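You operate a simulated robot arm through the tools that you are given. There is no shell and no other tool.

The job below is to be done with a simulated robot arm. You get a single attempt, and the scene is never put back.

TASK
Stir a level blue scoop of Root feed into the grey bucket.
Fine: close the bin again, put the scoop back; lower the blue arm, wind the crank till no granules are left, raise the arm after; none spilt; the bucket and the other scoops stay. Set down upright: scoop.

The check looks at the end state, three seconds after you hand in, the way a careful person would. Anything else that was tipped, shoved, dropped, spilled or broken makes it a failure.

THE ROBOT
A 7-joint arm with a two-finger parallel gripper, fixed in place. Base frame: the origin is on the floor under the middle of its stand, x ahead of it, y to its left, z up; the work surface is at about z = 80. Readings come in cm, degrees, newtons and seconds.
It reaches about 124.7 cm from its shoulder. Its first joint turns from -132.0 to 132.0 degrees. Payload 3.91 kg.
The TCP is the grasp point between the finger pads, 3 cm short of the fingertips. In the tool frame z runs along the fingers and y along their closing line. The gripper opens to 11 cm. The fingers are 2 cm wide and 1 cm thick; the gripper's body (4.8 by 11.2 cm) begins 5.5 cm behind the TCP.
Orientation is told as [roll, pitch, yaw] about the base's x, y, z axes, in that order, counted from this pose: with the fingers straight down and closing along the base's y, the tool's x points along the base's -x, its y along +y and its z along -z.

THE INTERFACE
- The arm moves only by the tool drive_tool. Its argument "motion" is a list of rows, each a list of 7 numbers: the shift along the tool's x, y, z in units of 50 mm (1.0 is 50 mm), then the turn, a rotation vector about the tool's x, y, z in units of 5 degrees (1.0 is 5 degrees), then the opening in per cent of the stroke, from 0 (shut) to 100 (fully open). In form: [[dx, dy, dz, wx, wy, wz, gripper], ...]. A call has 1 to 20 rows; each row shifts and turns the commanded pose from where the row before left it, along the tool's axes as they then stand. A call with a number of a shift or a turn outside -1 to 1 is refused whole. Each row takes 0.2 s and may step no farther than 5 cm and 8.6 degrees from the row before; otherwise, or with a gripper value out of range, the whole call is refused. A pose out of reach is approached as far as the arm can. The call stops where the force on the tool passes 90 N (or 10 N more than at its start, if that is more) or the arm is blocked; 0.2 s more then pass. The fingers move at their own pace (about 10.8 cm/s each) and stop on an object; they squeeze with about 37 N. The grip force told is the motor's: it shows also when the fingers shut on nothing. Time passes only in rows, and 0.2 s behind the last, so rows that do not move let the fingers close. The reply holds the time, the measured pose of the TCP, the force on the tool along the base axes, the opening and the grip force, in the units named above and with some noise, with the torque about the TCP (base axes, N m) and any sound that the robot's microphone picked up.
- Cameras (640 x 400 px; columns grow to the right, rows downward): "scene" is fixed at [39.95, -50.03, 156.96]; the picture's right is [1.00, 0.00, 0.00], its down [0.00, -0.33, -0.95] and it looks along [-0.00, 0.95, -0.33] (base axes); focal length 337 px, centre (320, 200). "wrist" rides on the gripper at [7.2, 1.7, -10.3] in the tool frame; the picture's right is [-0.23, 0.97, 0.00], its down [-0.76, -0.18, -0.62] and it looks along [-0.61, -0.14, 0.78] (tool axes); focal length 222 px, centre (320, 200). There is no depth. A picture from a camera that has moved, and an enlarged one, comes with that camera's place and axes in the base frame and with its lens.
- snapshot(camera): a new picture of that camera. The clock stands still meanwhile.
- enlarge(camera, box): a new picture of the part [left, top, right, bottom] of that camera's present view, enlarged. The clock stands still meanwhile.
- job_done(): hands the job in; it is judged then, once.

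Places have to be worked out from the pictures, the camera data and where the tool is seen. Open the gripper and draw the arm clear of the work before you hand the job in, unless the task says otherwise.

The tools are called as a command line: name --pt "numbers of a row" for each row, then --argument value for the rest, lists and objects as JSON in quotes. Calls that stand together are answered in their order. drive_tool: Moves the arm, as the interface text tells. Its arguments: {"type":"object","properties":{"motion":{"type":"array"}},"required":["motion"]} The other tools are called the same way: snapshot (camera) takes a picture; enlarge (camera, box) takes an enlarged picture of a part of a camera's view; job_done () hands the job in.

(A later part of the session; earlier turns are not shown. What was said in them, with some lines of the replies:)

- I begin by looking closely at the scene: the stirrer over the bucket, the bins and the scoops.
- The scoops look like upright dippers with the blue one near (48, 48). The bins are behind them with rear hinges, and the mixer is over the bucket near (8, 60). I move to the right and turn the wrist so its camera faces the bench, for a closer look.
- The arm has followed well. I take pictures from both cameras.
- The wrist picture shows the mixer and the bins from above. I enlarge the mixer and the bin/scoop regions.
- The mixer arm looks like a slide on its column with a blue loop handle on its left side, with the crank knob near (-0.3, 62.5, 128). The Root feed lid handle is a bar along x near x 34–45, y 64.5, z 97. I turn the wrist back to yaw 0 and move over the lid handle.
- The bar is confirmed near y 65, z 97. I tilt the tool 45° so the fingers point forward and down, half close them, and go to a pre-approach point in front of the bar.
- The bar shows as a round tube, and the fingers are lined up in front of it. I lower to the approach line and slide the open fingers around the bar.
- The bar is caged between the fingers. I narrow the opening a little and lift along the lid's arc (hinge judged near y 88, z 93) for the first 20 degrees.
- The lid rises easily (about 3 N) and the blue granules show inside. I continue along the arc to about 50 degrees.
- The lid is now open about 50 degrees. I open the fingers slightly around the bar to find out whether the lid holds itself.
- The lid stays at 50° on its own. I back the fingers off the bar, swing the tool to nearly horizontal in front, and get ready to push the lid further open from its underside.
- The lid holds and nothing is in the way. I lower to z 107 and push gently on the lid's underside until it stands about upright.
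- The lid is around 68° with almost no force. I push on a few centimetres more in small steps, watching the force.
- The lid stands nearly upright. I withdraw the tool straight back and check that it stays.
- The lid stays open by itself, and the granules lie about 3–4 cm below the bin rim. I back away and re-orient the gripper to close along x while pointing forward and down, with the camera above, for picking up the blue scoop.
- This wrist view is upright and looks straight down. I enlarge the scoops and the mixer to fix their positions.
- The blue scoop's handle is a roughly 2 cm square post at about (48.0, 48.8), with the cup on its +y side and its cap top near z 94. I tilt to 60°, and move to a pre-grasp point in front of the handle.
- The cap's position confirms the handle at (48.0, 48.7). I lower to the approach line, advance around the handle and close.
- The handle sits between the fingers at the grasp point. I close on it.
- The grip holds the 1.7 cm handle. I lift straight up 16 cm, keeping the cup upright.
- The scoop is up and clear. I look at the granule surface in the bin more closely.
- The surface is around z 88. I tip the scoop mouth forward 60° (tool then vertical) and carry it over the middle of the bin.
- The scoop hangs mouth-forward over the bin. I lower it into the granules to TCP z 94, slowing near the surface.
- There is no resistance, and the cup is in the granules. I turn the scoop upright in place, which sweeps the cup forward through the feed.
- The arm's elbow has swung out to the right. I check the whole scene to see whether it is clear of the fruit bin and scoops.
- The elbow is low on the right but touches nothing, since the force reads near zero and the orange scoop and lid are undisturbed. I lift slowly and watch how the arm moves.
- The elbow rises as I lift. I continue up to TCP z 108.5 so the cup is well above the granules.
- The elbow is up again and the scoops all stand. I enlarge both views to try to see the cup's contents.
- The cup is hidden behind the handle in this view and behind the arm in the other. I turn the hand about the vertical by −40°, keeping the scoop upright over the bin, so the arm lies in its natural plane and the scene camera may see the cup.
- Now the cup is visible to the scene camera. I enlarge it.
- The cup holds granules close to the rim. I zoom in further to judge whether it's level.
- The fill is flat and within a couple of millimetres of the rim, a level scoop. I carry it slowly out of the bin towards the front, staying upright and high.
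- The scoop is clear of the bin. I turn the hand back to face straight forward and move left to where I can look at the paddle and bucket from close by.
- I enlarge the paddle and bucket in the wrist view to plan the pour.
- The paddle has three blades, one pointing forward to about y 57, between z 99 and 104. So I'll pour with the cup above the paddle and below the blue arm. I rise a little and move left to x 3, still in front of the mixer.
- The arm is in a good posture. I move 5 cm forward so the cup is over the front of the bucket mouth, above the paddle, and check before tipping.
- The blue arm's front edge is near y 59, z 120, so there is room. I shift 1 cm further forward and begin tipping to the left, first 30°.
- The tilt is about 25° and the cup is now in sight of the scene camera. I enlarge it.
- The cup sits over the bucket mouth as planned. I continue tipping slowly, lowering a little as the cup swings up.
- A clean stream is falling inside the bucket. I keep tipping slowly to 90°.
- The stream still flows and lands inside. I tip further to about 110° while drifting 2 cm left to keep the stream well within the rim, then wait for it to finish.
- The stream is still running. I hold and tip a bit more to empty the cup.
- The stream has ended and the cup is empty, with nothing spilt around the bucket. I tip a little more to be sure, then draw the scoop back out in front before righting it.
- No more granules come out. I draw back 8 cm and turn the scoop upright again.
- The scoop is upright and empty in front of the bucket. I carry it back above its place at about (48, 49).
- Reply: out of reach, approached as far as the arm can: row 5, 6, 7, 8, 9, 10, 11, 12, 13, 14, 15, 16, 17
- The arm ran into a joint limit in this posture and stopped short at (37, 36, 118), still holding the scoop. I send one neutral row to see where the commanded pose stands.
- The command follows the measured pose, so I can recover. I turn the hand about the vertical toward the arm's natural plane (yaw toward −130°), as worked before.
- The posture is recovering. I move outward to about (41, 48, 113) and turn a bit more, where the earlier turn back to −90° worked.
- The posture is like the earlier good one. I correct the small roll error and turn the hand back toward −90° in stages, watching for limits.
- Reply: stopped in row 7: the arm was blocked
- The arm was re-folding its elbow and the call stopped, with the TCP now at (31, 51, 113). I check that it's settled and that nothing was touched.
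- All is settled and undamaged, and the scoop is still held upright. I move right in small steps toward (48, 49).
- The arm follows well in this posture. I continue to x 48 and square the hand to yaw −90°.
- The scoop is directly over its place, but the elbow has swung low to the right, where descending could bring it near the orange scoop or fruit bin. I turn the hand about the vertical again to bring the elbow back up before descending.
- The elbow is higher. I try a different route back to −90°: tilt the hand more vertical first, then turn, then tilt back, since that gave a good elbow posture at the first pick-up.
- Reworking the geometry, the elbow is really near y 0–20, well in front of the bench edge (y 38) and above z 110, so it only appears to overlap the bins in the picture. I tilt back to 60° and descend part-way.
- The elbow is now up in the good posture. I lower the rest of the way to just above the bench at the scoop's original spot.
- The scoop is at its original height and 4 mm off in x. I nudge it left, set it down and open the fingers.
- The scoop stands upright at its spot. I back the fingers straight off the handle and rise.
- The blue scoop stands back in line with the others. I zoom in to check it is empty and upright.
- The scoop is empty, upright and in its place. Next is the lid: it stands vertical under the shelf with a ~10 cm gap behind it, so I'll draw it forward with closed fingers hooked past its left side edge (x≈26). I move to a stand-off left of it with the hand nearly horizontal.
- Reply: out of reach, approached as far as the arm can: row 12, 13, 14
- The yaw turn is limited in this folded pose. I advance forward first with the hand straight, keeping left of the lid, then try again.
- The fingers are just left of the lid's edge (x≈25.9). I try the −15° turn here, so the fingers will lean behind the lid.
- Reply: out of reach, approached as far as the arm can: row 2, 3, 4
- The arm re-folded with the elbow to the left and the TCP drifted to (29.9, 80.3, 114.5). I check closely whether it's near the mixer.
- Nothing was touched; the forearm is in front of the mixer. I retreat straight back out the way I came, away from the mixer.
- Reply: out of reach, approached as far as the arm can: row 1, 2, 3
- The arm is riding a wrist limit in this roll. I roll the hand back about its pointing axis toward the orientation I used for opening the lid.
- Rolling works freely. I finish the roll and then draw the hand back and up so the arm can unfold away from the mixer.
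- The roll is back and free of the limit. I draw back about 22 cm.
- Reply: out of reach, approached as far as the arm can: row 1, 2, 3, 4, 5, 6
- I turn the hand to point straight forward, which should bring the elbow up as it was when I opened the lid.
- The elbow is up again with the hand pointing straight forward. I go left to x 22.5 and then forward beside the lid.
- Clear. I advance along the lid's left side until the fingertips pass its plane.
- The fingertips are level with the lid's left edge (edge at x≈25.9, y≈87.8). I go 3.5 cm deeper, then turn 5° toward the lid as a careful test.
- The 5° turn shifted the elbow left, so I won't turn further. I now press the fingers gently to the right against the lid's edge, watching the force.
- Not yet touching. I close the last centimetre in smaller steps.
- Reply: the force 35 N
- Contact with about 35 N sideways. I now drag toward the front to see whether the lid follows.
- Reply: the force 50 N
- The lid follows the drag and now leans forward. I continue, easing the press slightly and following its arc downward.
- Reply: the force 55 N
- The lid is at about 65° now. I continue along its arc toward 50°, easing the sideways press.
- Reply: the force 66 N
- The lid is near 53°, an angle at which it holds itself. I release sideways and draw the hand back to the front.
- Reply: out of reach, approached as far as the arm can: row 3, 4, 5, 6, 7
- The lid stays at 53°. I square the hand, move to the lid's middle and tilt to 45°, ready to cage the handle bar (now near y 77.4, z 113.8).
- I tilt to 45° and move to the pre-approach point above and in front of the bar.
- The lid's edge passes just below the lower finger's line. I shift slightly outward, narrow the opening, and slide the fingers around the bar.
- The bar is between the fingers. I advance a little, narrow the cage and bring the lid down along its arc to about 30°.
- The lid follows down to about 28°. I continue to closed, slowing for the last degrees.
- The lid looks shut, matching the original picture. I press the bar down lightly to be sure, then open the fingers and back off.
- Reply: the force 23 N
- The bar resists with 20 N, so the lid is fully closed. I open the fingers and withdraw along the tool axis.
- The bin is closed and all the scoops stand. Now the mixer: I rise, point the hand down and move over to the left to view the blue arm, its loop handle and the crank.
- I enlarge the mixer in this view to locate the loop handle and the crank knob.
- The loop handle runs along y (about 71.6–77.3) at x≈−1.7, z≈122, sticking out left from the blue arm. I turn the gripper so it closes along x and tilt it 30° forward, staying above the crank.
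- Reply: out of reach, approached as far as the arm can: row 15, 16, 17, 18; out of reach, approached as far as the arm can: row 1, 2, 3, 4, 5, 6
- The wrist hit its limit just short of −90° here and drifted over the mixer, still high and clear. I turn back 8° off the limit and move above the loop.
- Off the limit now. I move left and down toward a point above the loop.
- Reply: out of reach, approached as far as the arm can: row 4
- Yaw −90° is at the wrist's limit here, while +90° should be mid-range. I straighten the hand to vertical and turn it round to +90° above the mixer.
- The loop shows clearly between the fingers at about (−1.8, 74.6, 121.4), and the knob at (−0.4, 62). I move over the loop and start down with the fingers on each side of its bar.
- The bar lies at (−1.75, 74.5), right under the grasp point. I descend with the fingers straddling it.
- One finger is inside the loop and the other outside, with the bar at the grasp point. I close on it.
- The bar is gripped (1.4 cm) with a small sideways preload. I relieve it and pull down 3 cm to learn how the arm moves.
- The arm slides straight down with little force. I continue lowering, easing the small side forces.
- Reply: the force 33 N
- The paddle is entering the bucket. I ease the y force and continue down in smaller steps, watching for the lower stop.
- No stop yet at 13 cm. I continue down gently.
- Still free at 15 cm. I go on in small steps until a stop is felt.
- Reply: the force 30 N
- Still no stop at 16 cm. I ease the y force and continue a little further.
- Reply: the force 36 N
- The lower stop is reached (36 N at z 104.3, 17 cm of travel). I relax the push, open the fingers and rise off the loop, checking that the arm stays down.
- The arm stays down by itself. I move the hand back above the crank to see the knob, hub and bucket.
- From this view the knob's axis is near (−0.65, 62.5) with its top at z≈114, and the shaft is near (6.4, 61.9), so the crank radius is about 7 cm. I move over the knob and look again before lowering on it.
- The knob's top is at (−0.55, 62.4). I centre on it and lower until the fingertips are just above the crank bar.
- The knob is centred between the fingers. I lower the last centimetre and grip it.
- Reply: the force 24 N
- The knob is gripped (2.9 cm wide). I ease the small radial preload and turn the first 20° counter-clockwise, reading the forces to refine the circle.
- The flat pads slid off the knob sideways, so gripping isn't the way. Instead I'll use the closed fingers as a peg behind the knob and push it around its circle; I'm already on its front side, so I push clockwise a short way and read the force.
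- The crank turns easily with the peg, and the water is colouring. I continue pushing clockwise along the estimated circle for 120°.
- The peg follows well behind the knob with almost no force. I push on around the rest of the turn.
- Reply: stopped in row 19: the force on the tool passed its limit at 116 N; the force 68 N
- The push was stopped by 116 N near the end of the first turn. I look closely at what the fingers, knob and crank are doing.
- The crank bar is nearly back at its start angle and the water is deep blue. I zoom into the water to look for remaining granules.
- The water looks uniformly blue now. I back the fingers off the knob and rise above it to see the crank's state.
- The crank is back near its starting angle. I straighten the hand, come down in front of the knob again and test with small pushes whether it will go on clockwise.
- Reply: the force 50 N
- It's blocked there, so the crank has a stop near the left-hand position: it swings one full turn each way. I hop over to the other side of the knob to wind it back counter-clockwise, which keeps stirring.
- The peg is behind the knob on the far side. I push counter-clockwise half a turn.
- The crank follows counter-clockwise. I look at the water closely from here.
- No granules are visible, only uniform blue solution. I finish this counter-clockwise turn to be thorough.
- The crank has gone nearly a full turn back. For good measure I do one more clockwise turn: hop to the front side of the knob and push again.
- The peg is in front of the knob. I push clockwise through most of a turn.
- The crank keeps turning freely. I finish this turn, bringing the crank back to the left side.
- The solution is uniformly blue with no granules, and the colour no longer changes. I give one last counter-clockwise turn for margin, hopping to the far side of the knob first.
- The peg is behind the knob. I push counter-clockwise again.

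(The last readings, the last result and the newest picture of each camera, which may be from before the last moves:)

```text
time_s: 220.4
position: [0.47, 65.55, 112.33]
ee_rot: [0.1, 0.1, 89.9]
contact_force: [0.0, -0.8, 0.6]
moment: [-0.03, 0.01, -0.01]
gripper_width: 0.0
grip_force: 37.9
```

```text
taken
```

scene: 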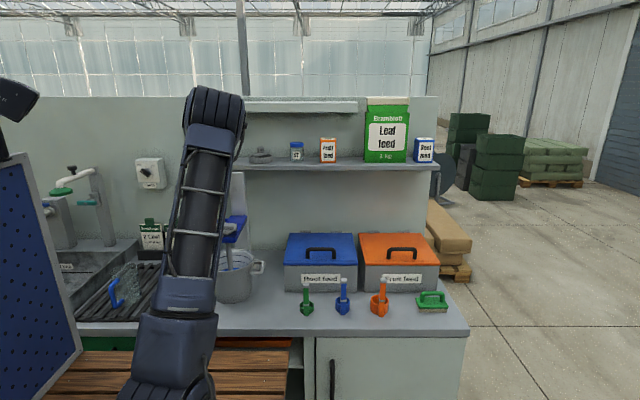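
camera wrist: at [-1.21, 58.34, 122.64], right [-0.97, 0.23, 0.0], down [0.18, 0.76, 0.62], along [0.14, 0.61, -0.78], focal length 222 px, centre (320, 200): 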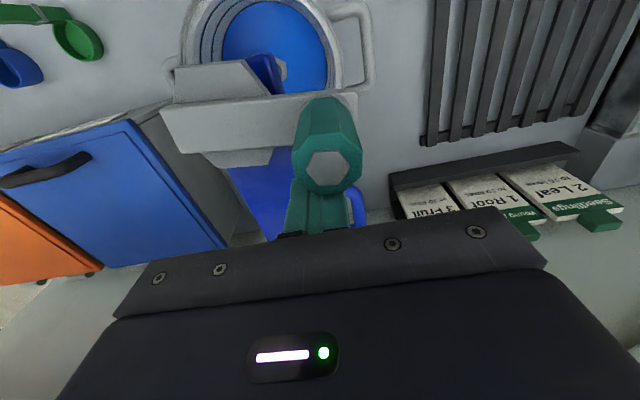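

The crank is back at its starting position and the solution is clear of granules. Now I raise the hand, open the fingers and return over the loop handle.

drive_tool --pt "-0.06 0 0 0 0 0 0" --pt "0 0 -0.8 0 0 0 0" --pt "0 0 -0.8 0 0 0 20" --pt "-0.6 0.146 0 0 0 0 36" --pt "-0.6 0.146 0 0 0 0 36" --pt "-0.56 0.146 0 0 0 0 36" --pt "0 0 0 0 0 0 36"

snapshot --camera "wrist"

```text
time_s: 222.0
position: [-1.78, 74.8, 120.49]
ee_rot: [0.1, 0.0, 89.8]
contact_force: [-1.0, -0.9, 0.2]
moment: [-0.02, 0.02, 0.01]
gripper_width: 3.95
grip_force: 0.0
```

```text
taken
camera wrist: at [-3.47, 67.6, 130.73], right [-0.97, 0.23, 0.0], down [0.18, 0.76, 0.62], along [0.14, 0.61, -0.78], focal length 222 px, centre (320, 200)
```

wrist: 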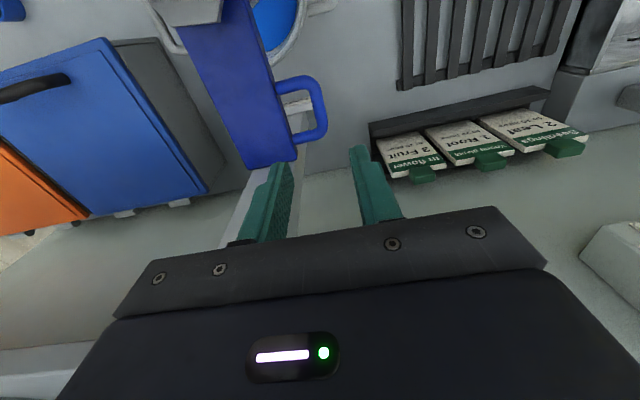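

The loop is right below, between the fingers. I descend around its bar.

drive_tool --pt "0 0 0.5 0 0 0 36" --pt "0 0 0.6 0 0 0 36" --pt "0 0 0.6 0 0 0 36" --pt "0 0 0.5 0 0 0 36" --pt "0 0 0.4 0 0 0 36" --pt "0 0 0.4 0 0 0 36" --pt "0 0 0.2 0 0 0 36" --pt "0 0 0 0 0 0 36"

snapshot --camera "wrist"

```text
time_s: 223.8
position: [-1.67, 74.74, 104.35]
ee_rot: [0.1, -0.1, 89.9]
contact_force: [-0.2, -0.5, 0.4]
moment: [0.01, 0.02, -0.01]
gripper_width: 3.96
grip_force: 0.0
```

```text
taken
camera wrist: at [-3.28, 67.58, 114.58], right [-0.97, 0.23, 0.0], down [0.18, 0.76, 0.62], along [0.14, 0.61, -0.78], focal length 222 px, centre (320, 200)
```

wrist: 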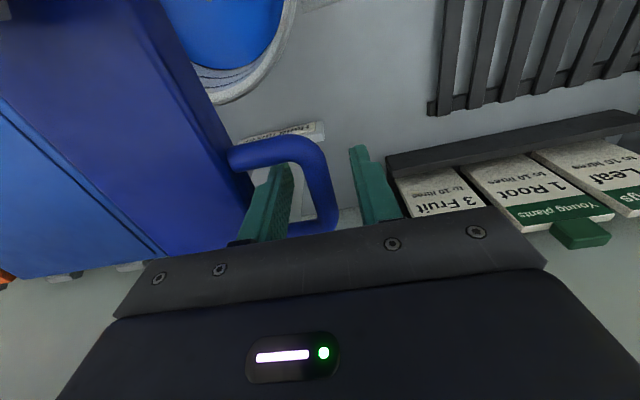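

The bar is between the fingers as before. I close and start lifting gently.

drive_tool --pt "0 0 0 0 0 0 0" --pt "0 0 0 0 0 0 0" --pt "0 0 0 0 0 0 0" --pt "0 0 -0.1 0 0 0 0" --pt "0 0 -0.15 0 0 0 0" --pt "0 0 -0.2 0 0 0 0"

snapshot --camera "wrist"

```text
time_s: 225.2
position: [-1.58, 74.76, 106.62]
ee_rot: [0.2, -0.1, 89.8]
contact_force: [-6.9, 12.2, -8.6]
moment: [0.33, 0.05, 0.13]
gripper_width: 1.37
grip_force: 45.0
```

```text
taken
camera wrist: at [-3.32, 67.56, 116.89], right [-0.97, 0.23, 0.0], down [0.18, 0.76, 0.62], along [0.14, 0.61, -0.78], focal length 222 px, centre (320, 200)
```

wrist: 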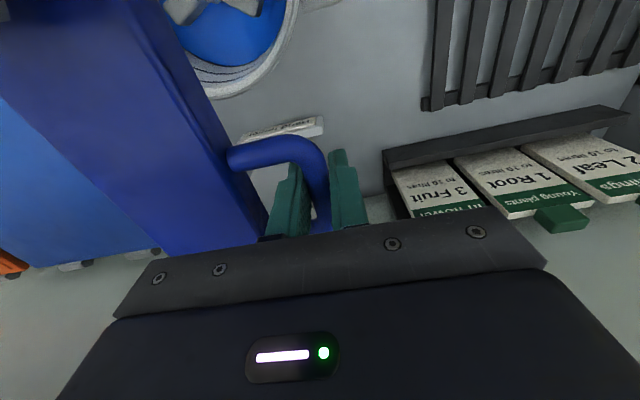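

The arm lifts with the hand and the paddle is emerging. I continue up.

drive_tool --pt "-0.01 0.01 -0.2 0 0 0 0" --pt "0 0 -0.2 0 0 0 0" --pt "0 0 -0.2 0 0 0 0" --pt "0 0 -0.2 0 0 0 0" --pt "0 0 -0.2 0 0 0 0" --pt "0 0 -0.2 0 0 0 0" --pt "0 0 -0.2 0 0 0 0"

drive_tool --pt "0 0 -0.2 0 0 0 0" --pt "0 0 -0.2 0 0 0 0" --pt "0 0 -0.2 0 0 0 0" --pt "0 0 -0.2 0 0 0 0" --pt "0 0 -0.2 0 0 0 0" --pt "0 0 -0.2 0 0 0 0"

snapshot --camera "wrist"

enlarge --camera "scene" --box '[190, 130, 290, 310]'

```text
time_s: 226.8
position: [-1.67, 74.77, 113.59]
ee_rot: [0.1, 0.0, 89.7]
contact_force: [-5.0, -6.1, -10.1]
moment: [-0.34, 0.01, 0.17]
gripper_width: 1.37
grip_force: 44.8
```

```text
time_s: 228.2
position: [-1.61, 74.85, 119.54]
ee_rot: [0.1, -0.1, 89.8]
contact_force: [-5.4, -5.7, -10.0]
moment: [-0.17, 0.0, 0.15]
gripper_width: 1.37
grip_force: 45.5
```

```text
taken
camera wrist: at [-3.33, 67.59, 129.88], right [-0.97, 0.23, 0.0], down [0.18, 0.76, 0.62], along [0.14, 0.61, -0.78], focal length 222 px, centre (320, 200)
```

wrist: 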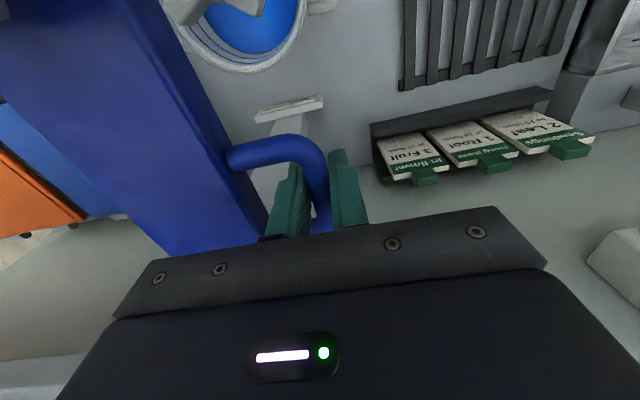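

```text
2.22 times, centred on (240, 220) of scene
camera zoom: at [39.95, -50.03, 156.96], right [1.0, 0.0, 0.0], down [0.0, -0.33, -0.95], along [0.0, 0.95, -0.33], focal length 750 px, centre (498, 156)
```

zoom: 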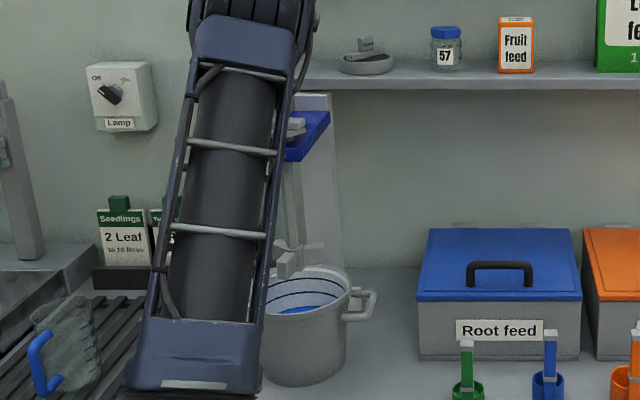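

Two more centimetres bring it to its original height. I lift in small steps, feeling for the top stop.

drive_tool --pt "0 0 -0.15 0 0 0 0" --pt "0 0 -0.15 0 0 0 0" --pt "0 0 -0.06 0 0 0 0" --pt "0 0 -0.06 0 0 0 0"

```text
time_s: 229.2
position: [-1.68, 74.8, 121.28]
ee_rot: [0.0, 0.2, 89.9]
contact_force: [3.5, -15.5, -27.1]
moment: [0.64, -0.03, 0.23]
gripper_width: 1.36
grip_force: 44.6
```

The upper stop is reached (27 N). I relax the pull, open the fingers slightly and check that the arm stays up.

drive_tool --pt "0 0 0.05 0 0 0 0" --pt "0 0 0 0 0 0 0" --pt "0 0 0 0 0 0 18" --pt "0 0 0 0 0 0 18" --pt "0 0 0 0 0 0 18" --pt "0 0 0 0 0 0 18"

snapshot --camera "wrist"

enlarge --camera "scene" --box '[190, 130, 290, 310]'

```text
time_s: 230.6
position: [-1.74, 74.71, 121.44]
ee_rot: [0.1, 0.0, 89.7]
contact_force: [-0.5, 1.1, 0.7]
moment: [0.01, -0.03, 0.02]
gripper_width: 1.98
grip_force: 0.2
```

```text
taken
camera wrist: at [-3.33, 67.59, 131.63], right [-0.97, 0.23, 0.0], down [0.18, 0.76, 0.62], along [0.14, 0.61, -0.78], focal length 222 px, centre (320, 200)
```

wrist: 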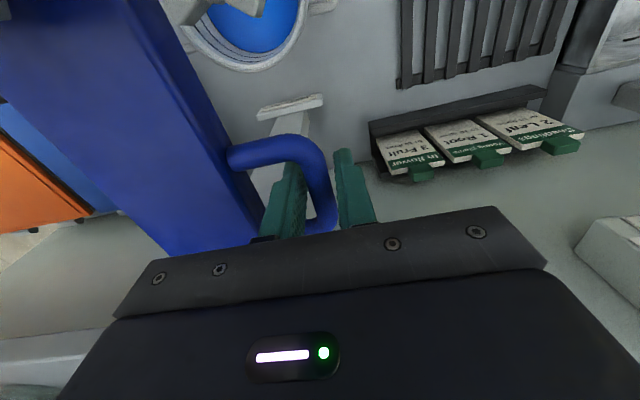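

```text
2.22 times, centred on (240, 220) of scene
camera zoom: at [39.95, -50.03, 156.96], right [1.0, 0.0, 0.0], down [0.0, -0.33, -0.95], along [0.0, 0.95, -0.33], focal length 750 px, centre (498, 156)
```

zoom: 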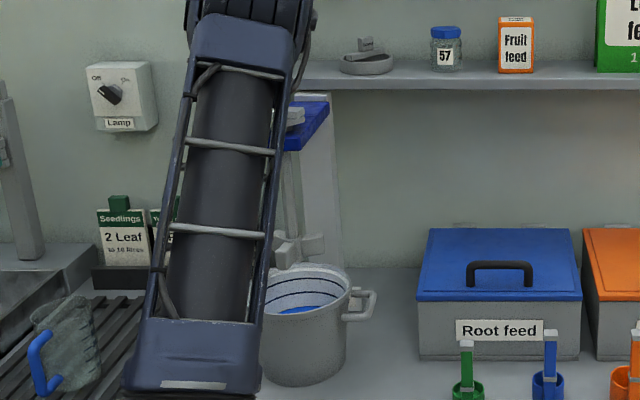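

The arm stays up without support. I open fully around the bar, rise off it and draw back toward the starting area for a final inspection.

drive_tool --pt "0 0 0 0 0 0 36" --pt "0 0 0 0 0 0 36" --pt "0 0 -0.4 0 0 0 36" --pt "0 0 -0.6 0 0 0 36" --pt "0 0 -0.8 0 0 0 36" --pt "0 0 -0.8 0 0 0 36" --pt "0 0 -0.8 0 0 0 36" --pt "0 0 0 0 0 0 36"

snapshot --camera "wrist"

```text
time_s: 232.4
position: [-1.3, 74.92, 138.71]
ee_rot: [0.1, 0.0, 89.8]
contact_force: [-0.6, -0.5, 0.0]
moment: [0.0, 0.0, 0.03]
gripper_width: 3.96
grip_force: 0.0
```

```text
taken
camera wrist: at [-3.01, 67.71, 148.92], right [-0.97, 0.23, 0.0], down [0.18, 0.76, 0.62], along [0.14, 0.61, -0.78], focal length 222 px, centre (320, 200)
```

wrist: 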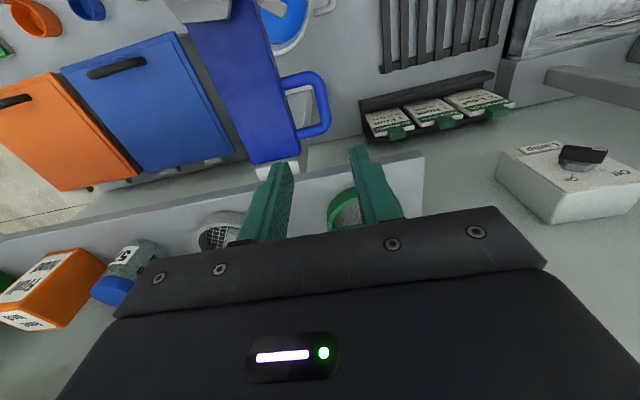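

Clear of the mixer. I draw back over the front and open the gripper.

drive_tool --pt "0 0 -0.6 0 0 0 60" --pt "0.8 0 -0.1 0 0 0 100" --pt "0.9 0 0 0 0 0 100" --pt "0.9 0 0 0 0 0 100" --pt "0.9 0 0 0 0 0 100" --pt "0.9 0 0 0 0 0 100" --pt "0.9 0 0 0 0 0 100" --pt "0 0 0 0 0 0 100"

snapshot --camera "wrist"

snapshot --camera "scene"

```text
time_s: 234.2
position: [-1.76, 48.23, 142.24]
ee_rot: [0.1, 0.0, 89.8]
contact_force: [0.0, -0.4, 0.3]
moment: [-0.02, 0.0, -0.01]
gripper_width: 11.0
grip_force: 0.0
```

```text
taken
camera wrist: at [-3.56, 40.97, 152.56], right [-0.97, 0.23, 0.0], down [0.18, 0.76, 0.62], along [0.14, 0.61, -0.78], focal length 222 px, centre (320, 200)
```

wrist: 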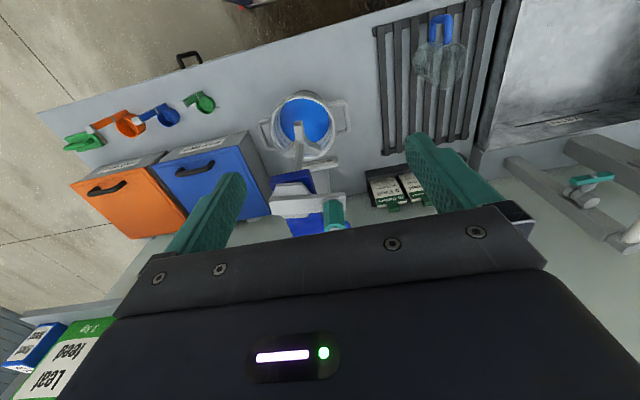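

```text
taken
```

scene: 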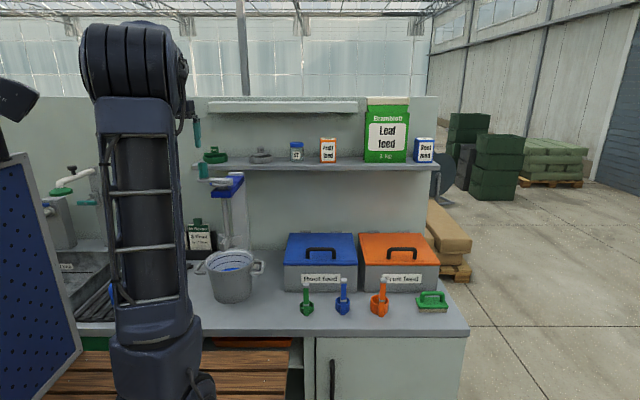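

I inspect the final state closely: the bucket and its surroundings, the mixer, the bin and the scoops.

enlarge --camera "wrist" --box '[240, 70, 380, 240]'

enlarge --camera "scene" --box '[190, 140, 290, 310]'

enlarge --camera "scene" --box '[260, 220, 460, 340]'

enlarge --camera "wrist" --box '[270, 80, 340, 170]'

```text
2.35 times, centred on (310, 155) of wrist
camera zoom: at [-3.56, 40.97, 152.56], right [-0.97, 0.23, 0.0], down [0.18, 0.76, 0.62], along [0.14, 0.61, -0.78], focal length 523 px, centre (344, 306)
```

zoom: 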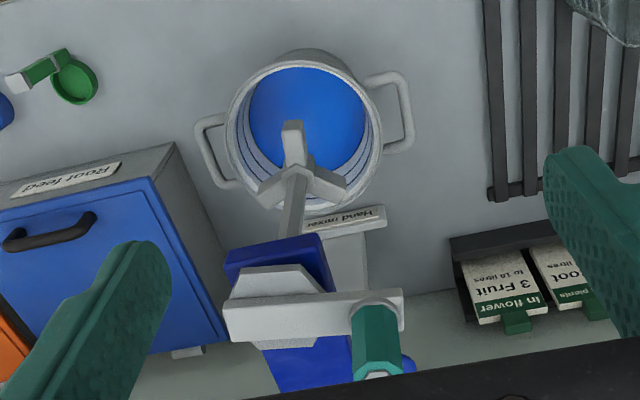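

```text
2.35 times, centred on (240, 225) of scene
camera zoom: at [39.95, -50.03, 156.96], right [1.0, 0.0, 0.0], down [0.0, -0.33, -0.95], along [0.0, 0.95, -0.33], focal length 794 px, centre (508, 141)
```

zoom: 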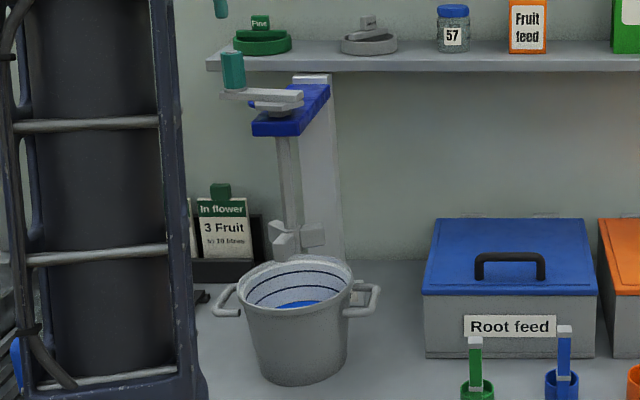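

```text
3.20 times, centred on (360, 280) of scene
camera zoom: at [39.95, -50.03, 156.96], right [1.0, 0.0, 0.0], down [0.0, -0.33, -0.95], along [0.0, 0.95, -0.33], focal length 1080 px, centre (192, -56)
```

zoom: 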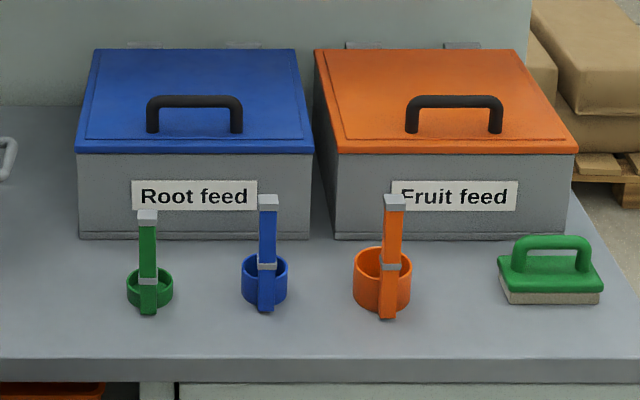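

```text
4.44 times, centred on (305, 125) of wrist
camera zoom: at [-3.56, 40.97, 152.56], right [-0.97, 0.23, 0.0], down [0.18, 0.76, 0.62], along [0.14, 0.61, -0.78], focal length 987 px, centre (387, 533)
```

zoom: 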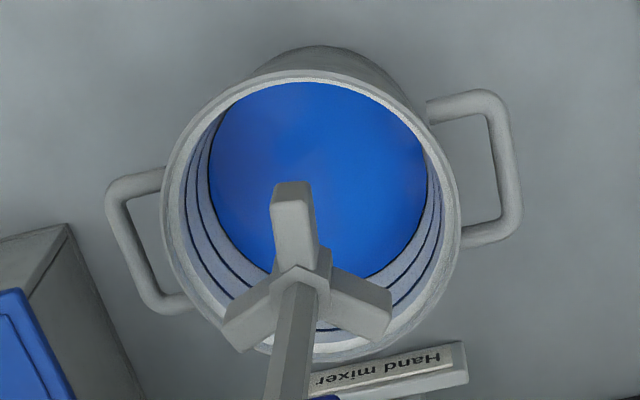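

Everything matches the task. The solution is uniform with no granules, and nothing is spilt. The blue arm is up and the crank is back, and the Root feed bin is shut. The empty blue scoop stands upright in its place, and the bucket and other scoops are unmoved. The gripper is open and clear of the work, so I hand in.

job_done

```text
The job is handed in.
```

I put a level blue scoop of Root feed into the grey bucket, stirred it until no granules were visible, and handed the job in. I don't have the result of the check yet.

- **Feed:** the scoop was filled flat to the rim, and all of it was poured inside the bucket. The pictures show nothing spilt on the bench.
- **Scoop:** it is empty, upright and back in its original spot. The green and orange scoops and the bucket have not moved.
- **Bin:** the lid is closed. I pressed it down lightly to confirm it was fully shut.
- **Mixer:** I lowered the blue arm and turned the crank about three and a half turns in total, back and forth. Then I raised the arm to its upper stop, and it stays there on its own. The crank meets a hard stop near its left-hand position, so it only turns about one full turn each way before it has to be wound back.
- **Result in the bucket:** the water is uniformly blue, and the colour had stopped changing after the first turn.

Once, while pushing the crank, I ran it into that stop. The force briefly reached 116 N before the arm halted; I saw no damage. The arm also hit its own joint limits a few times and briefly drifted off course, but it touched nothing on the bench. It now rests with the gripper open, clear of the work.
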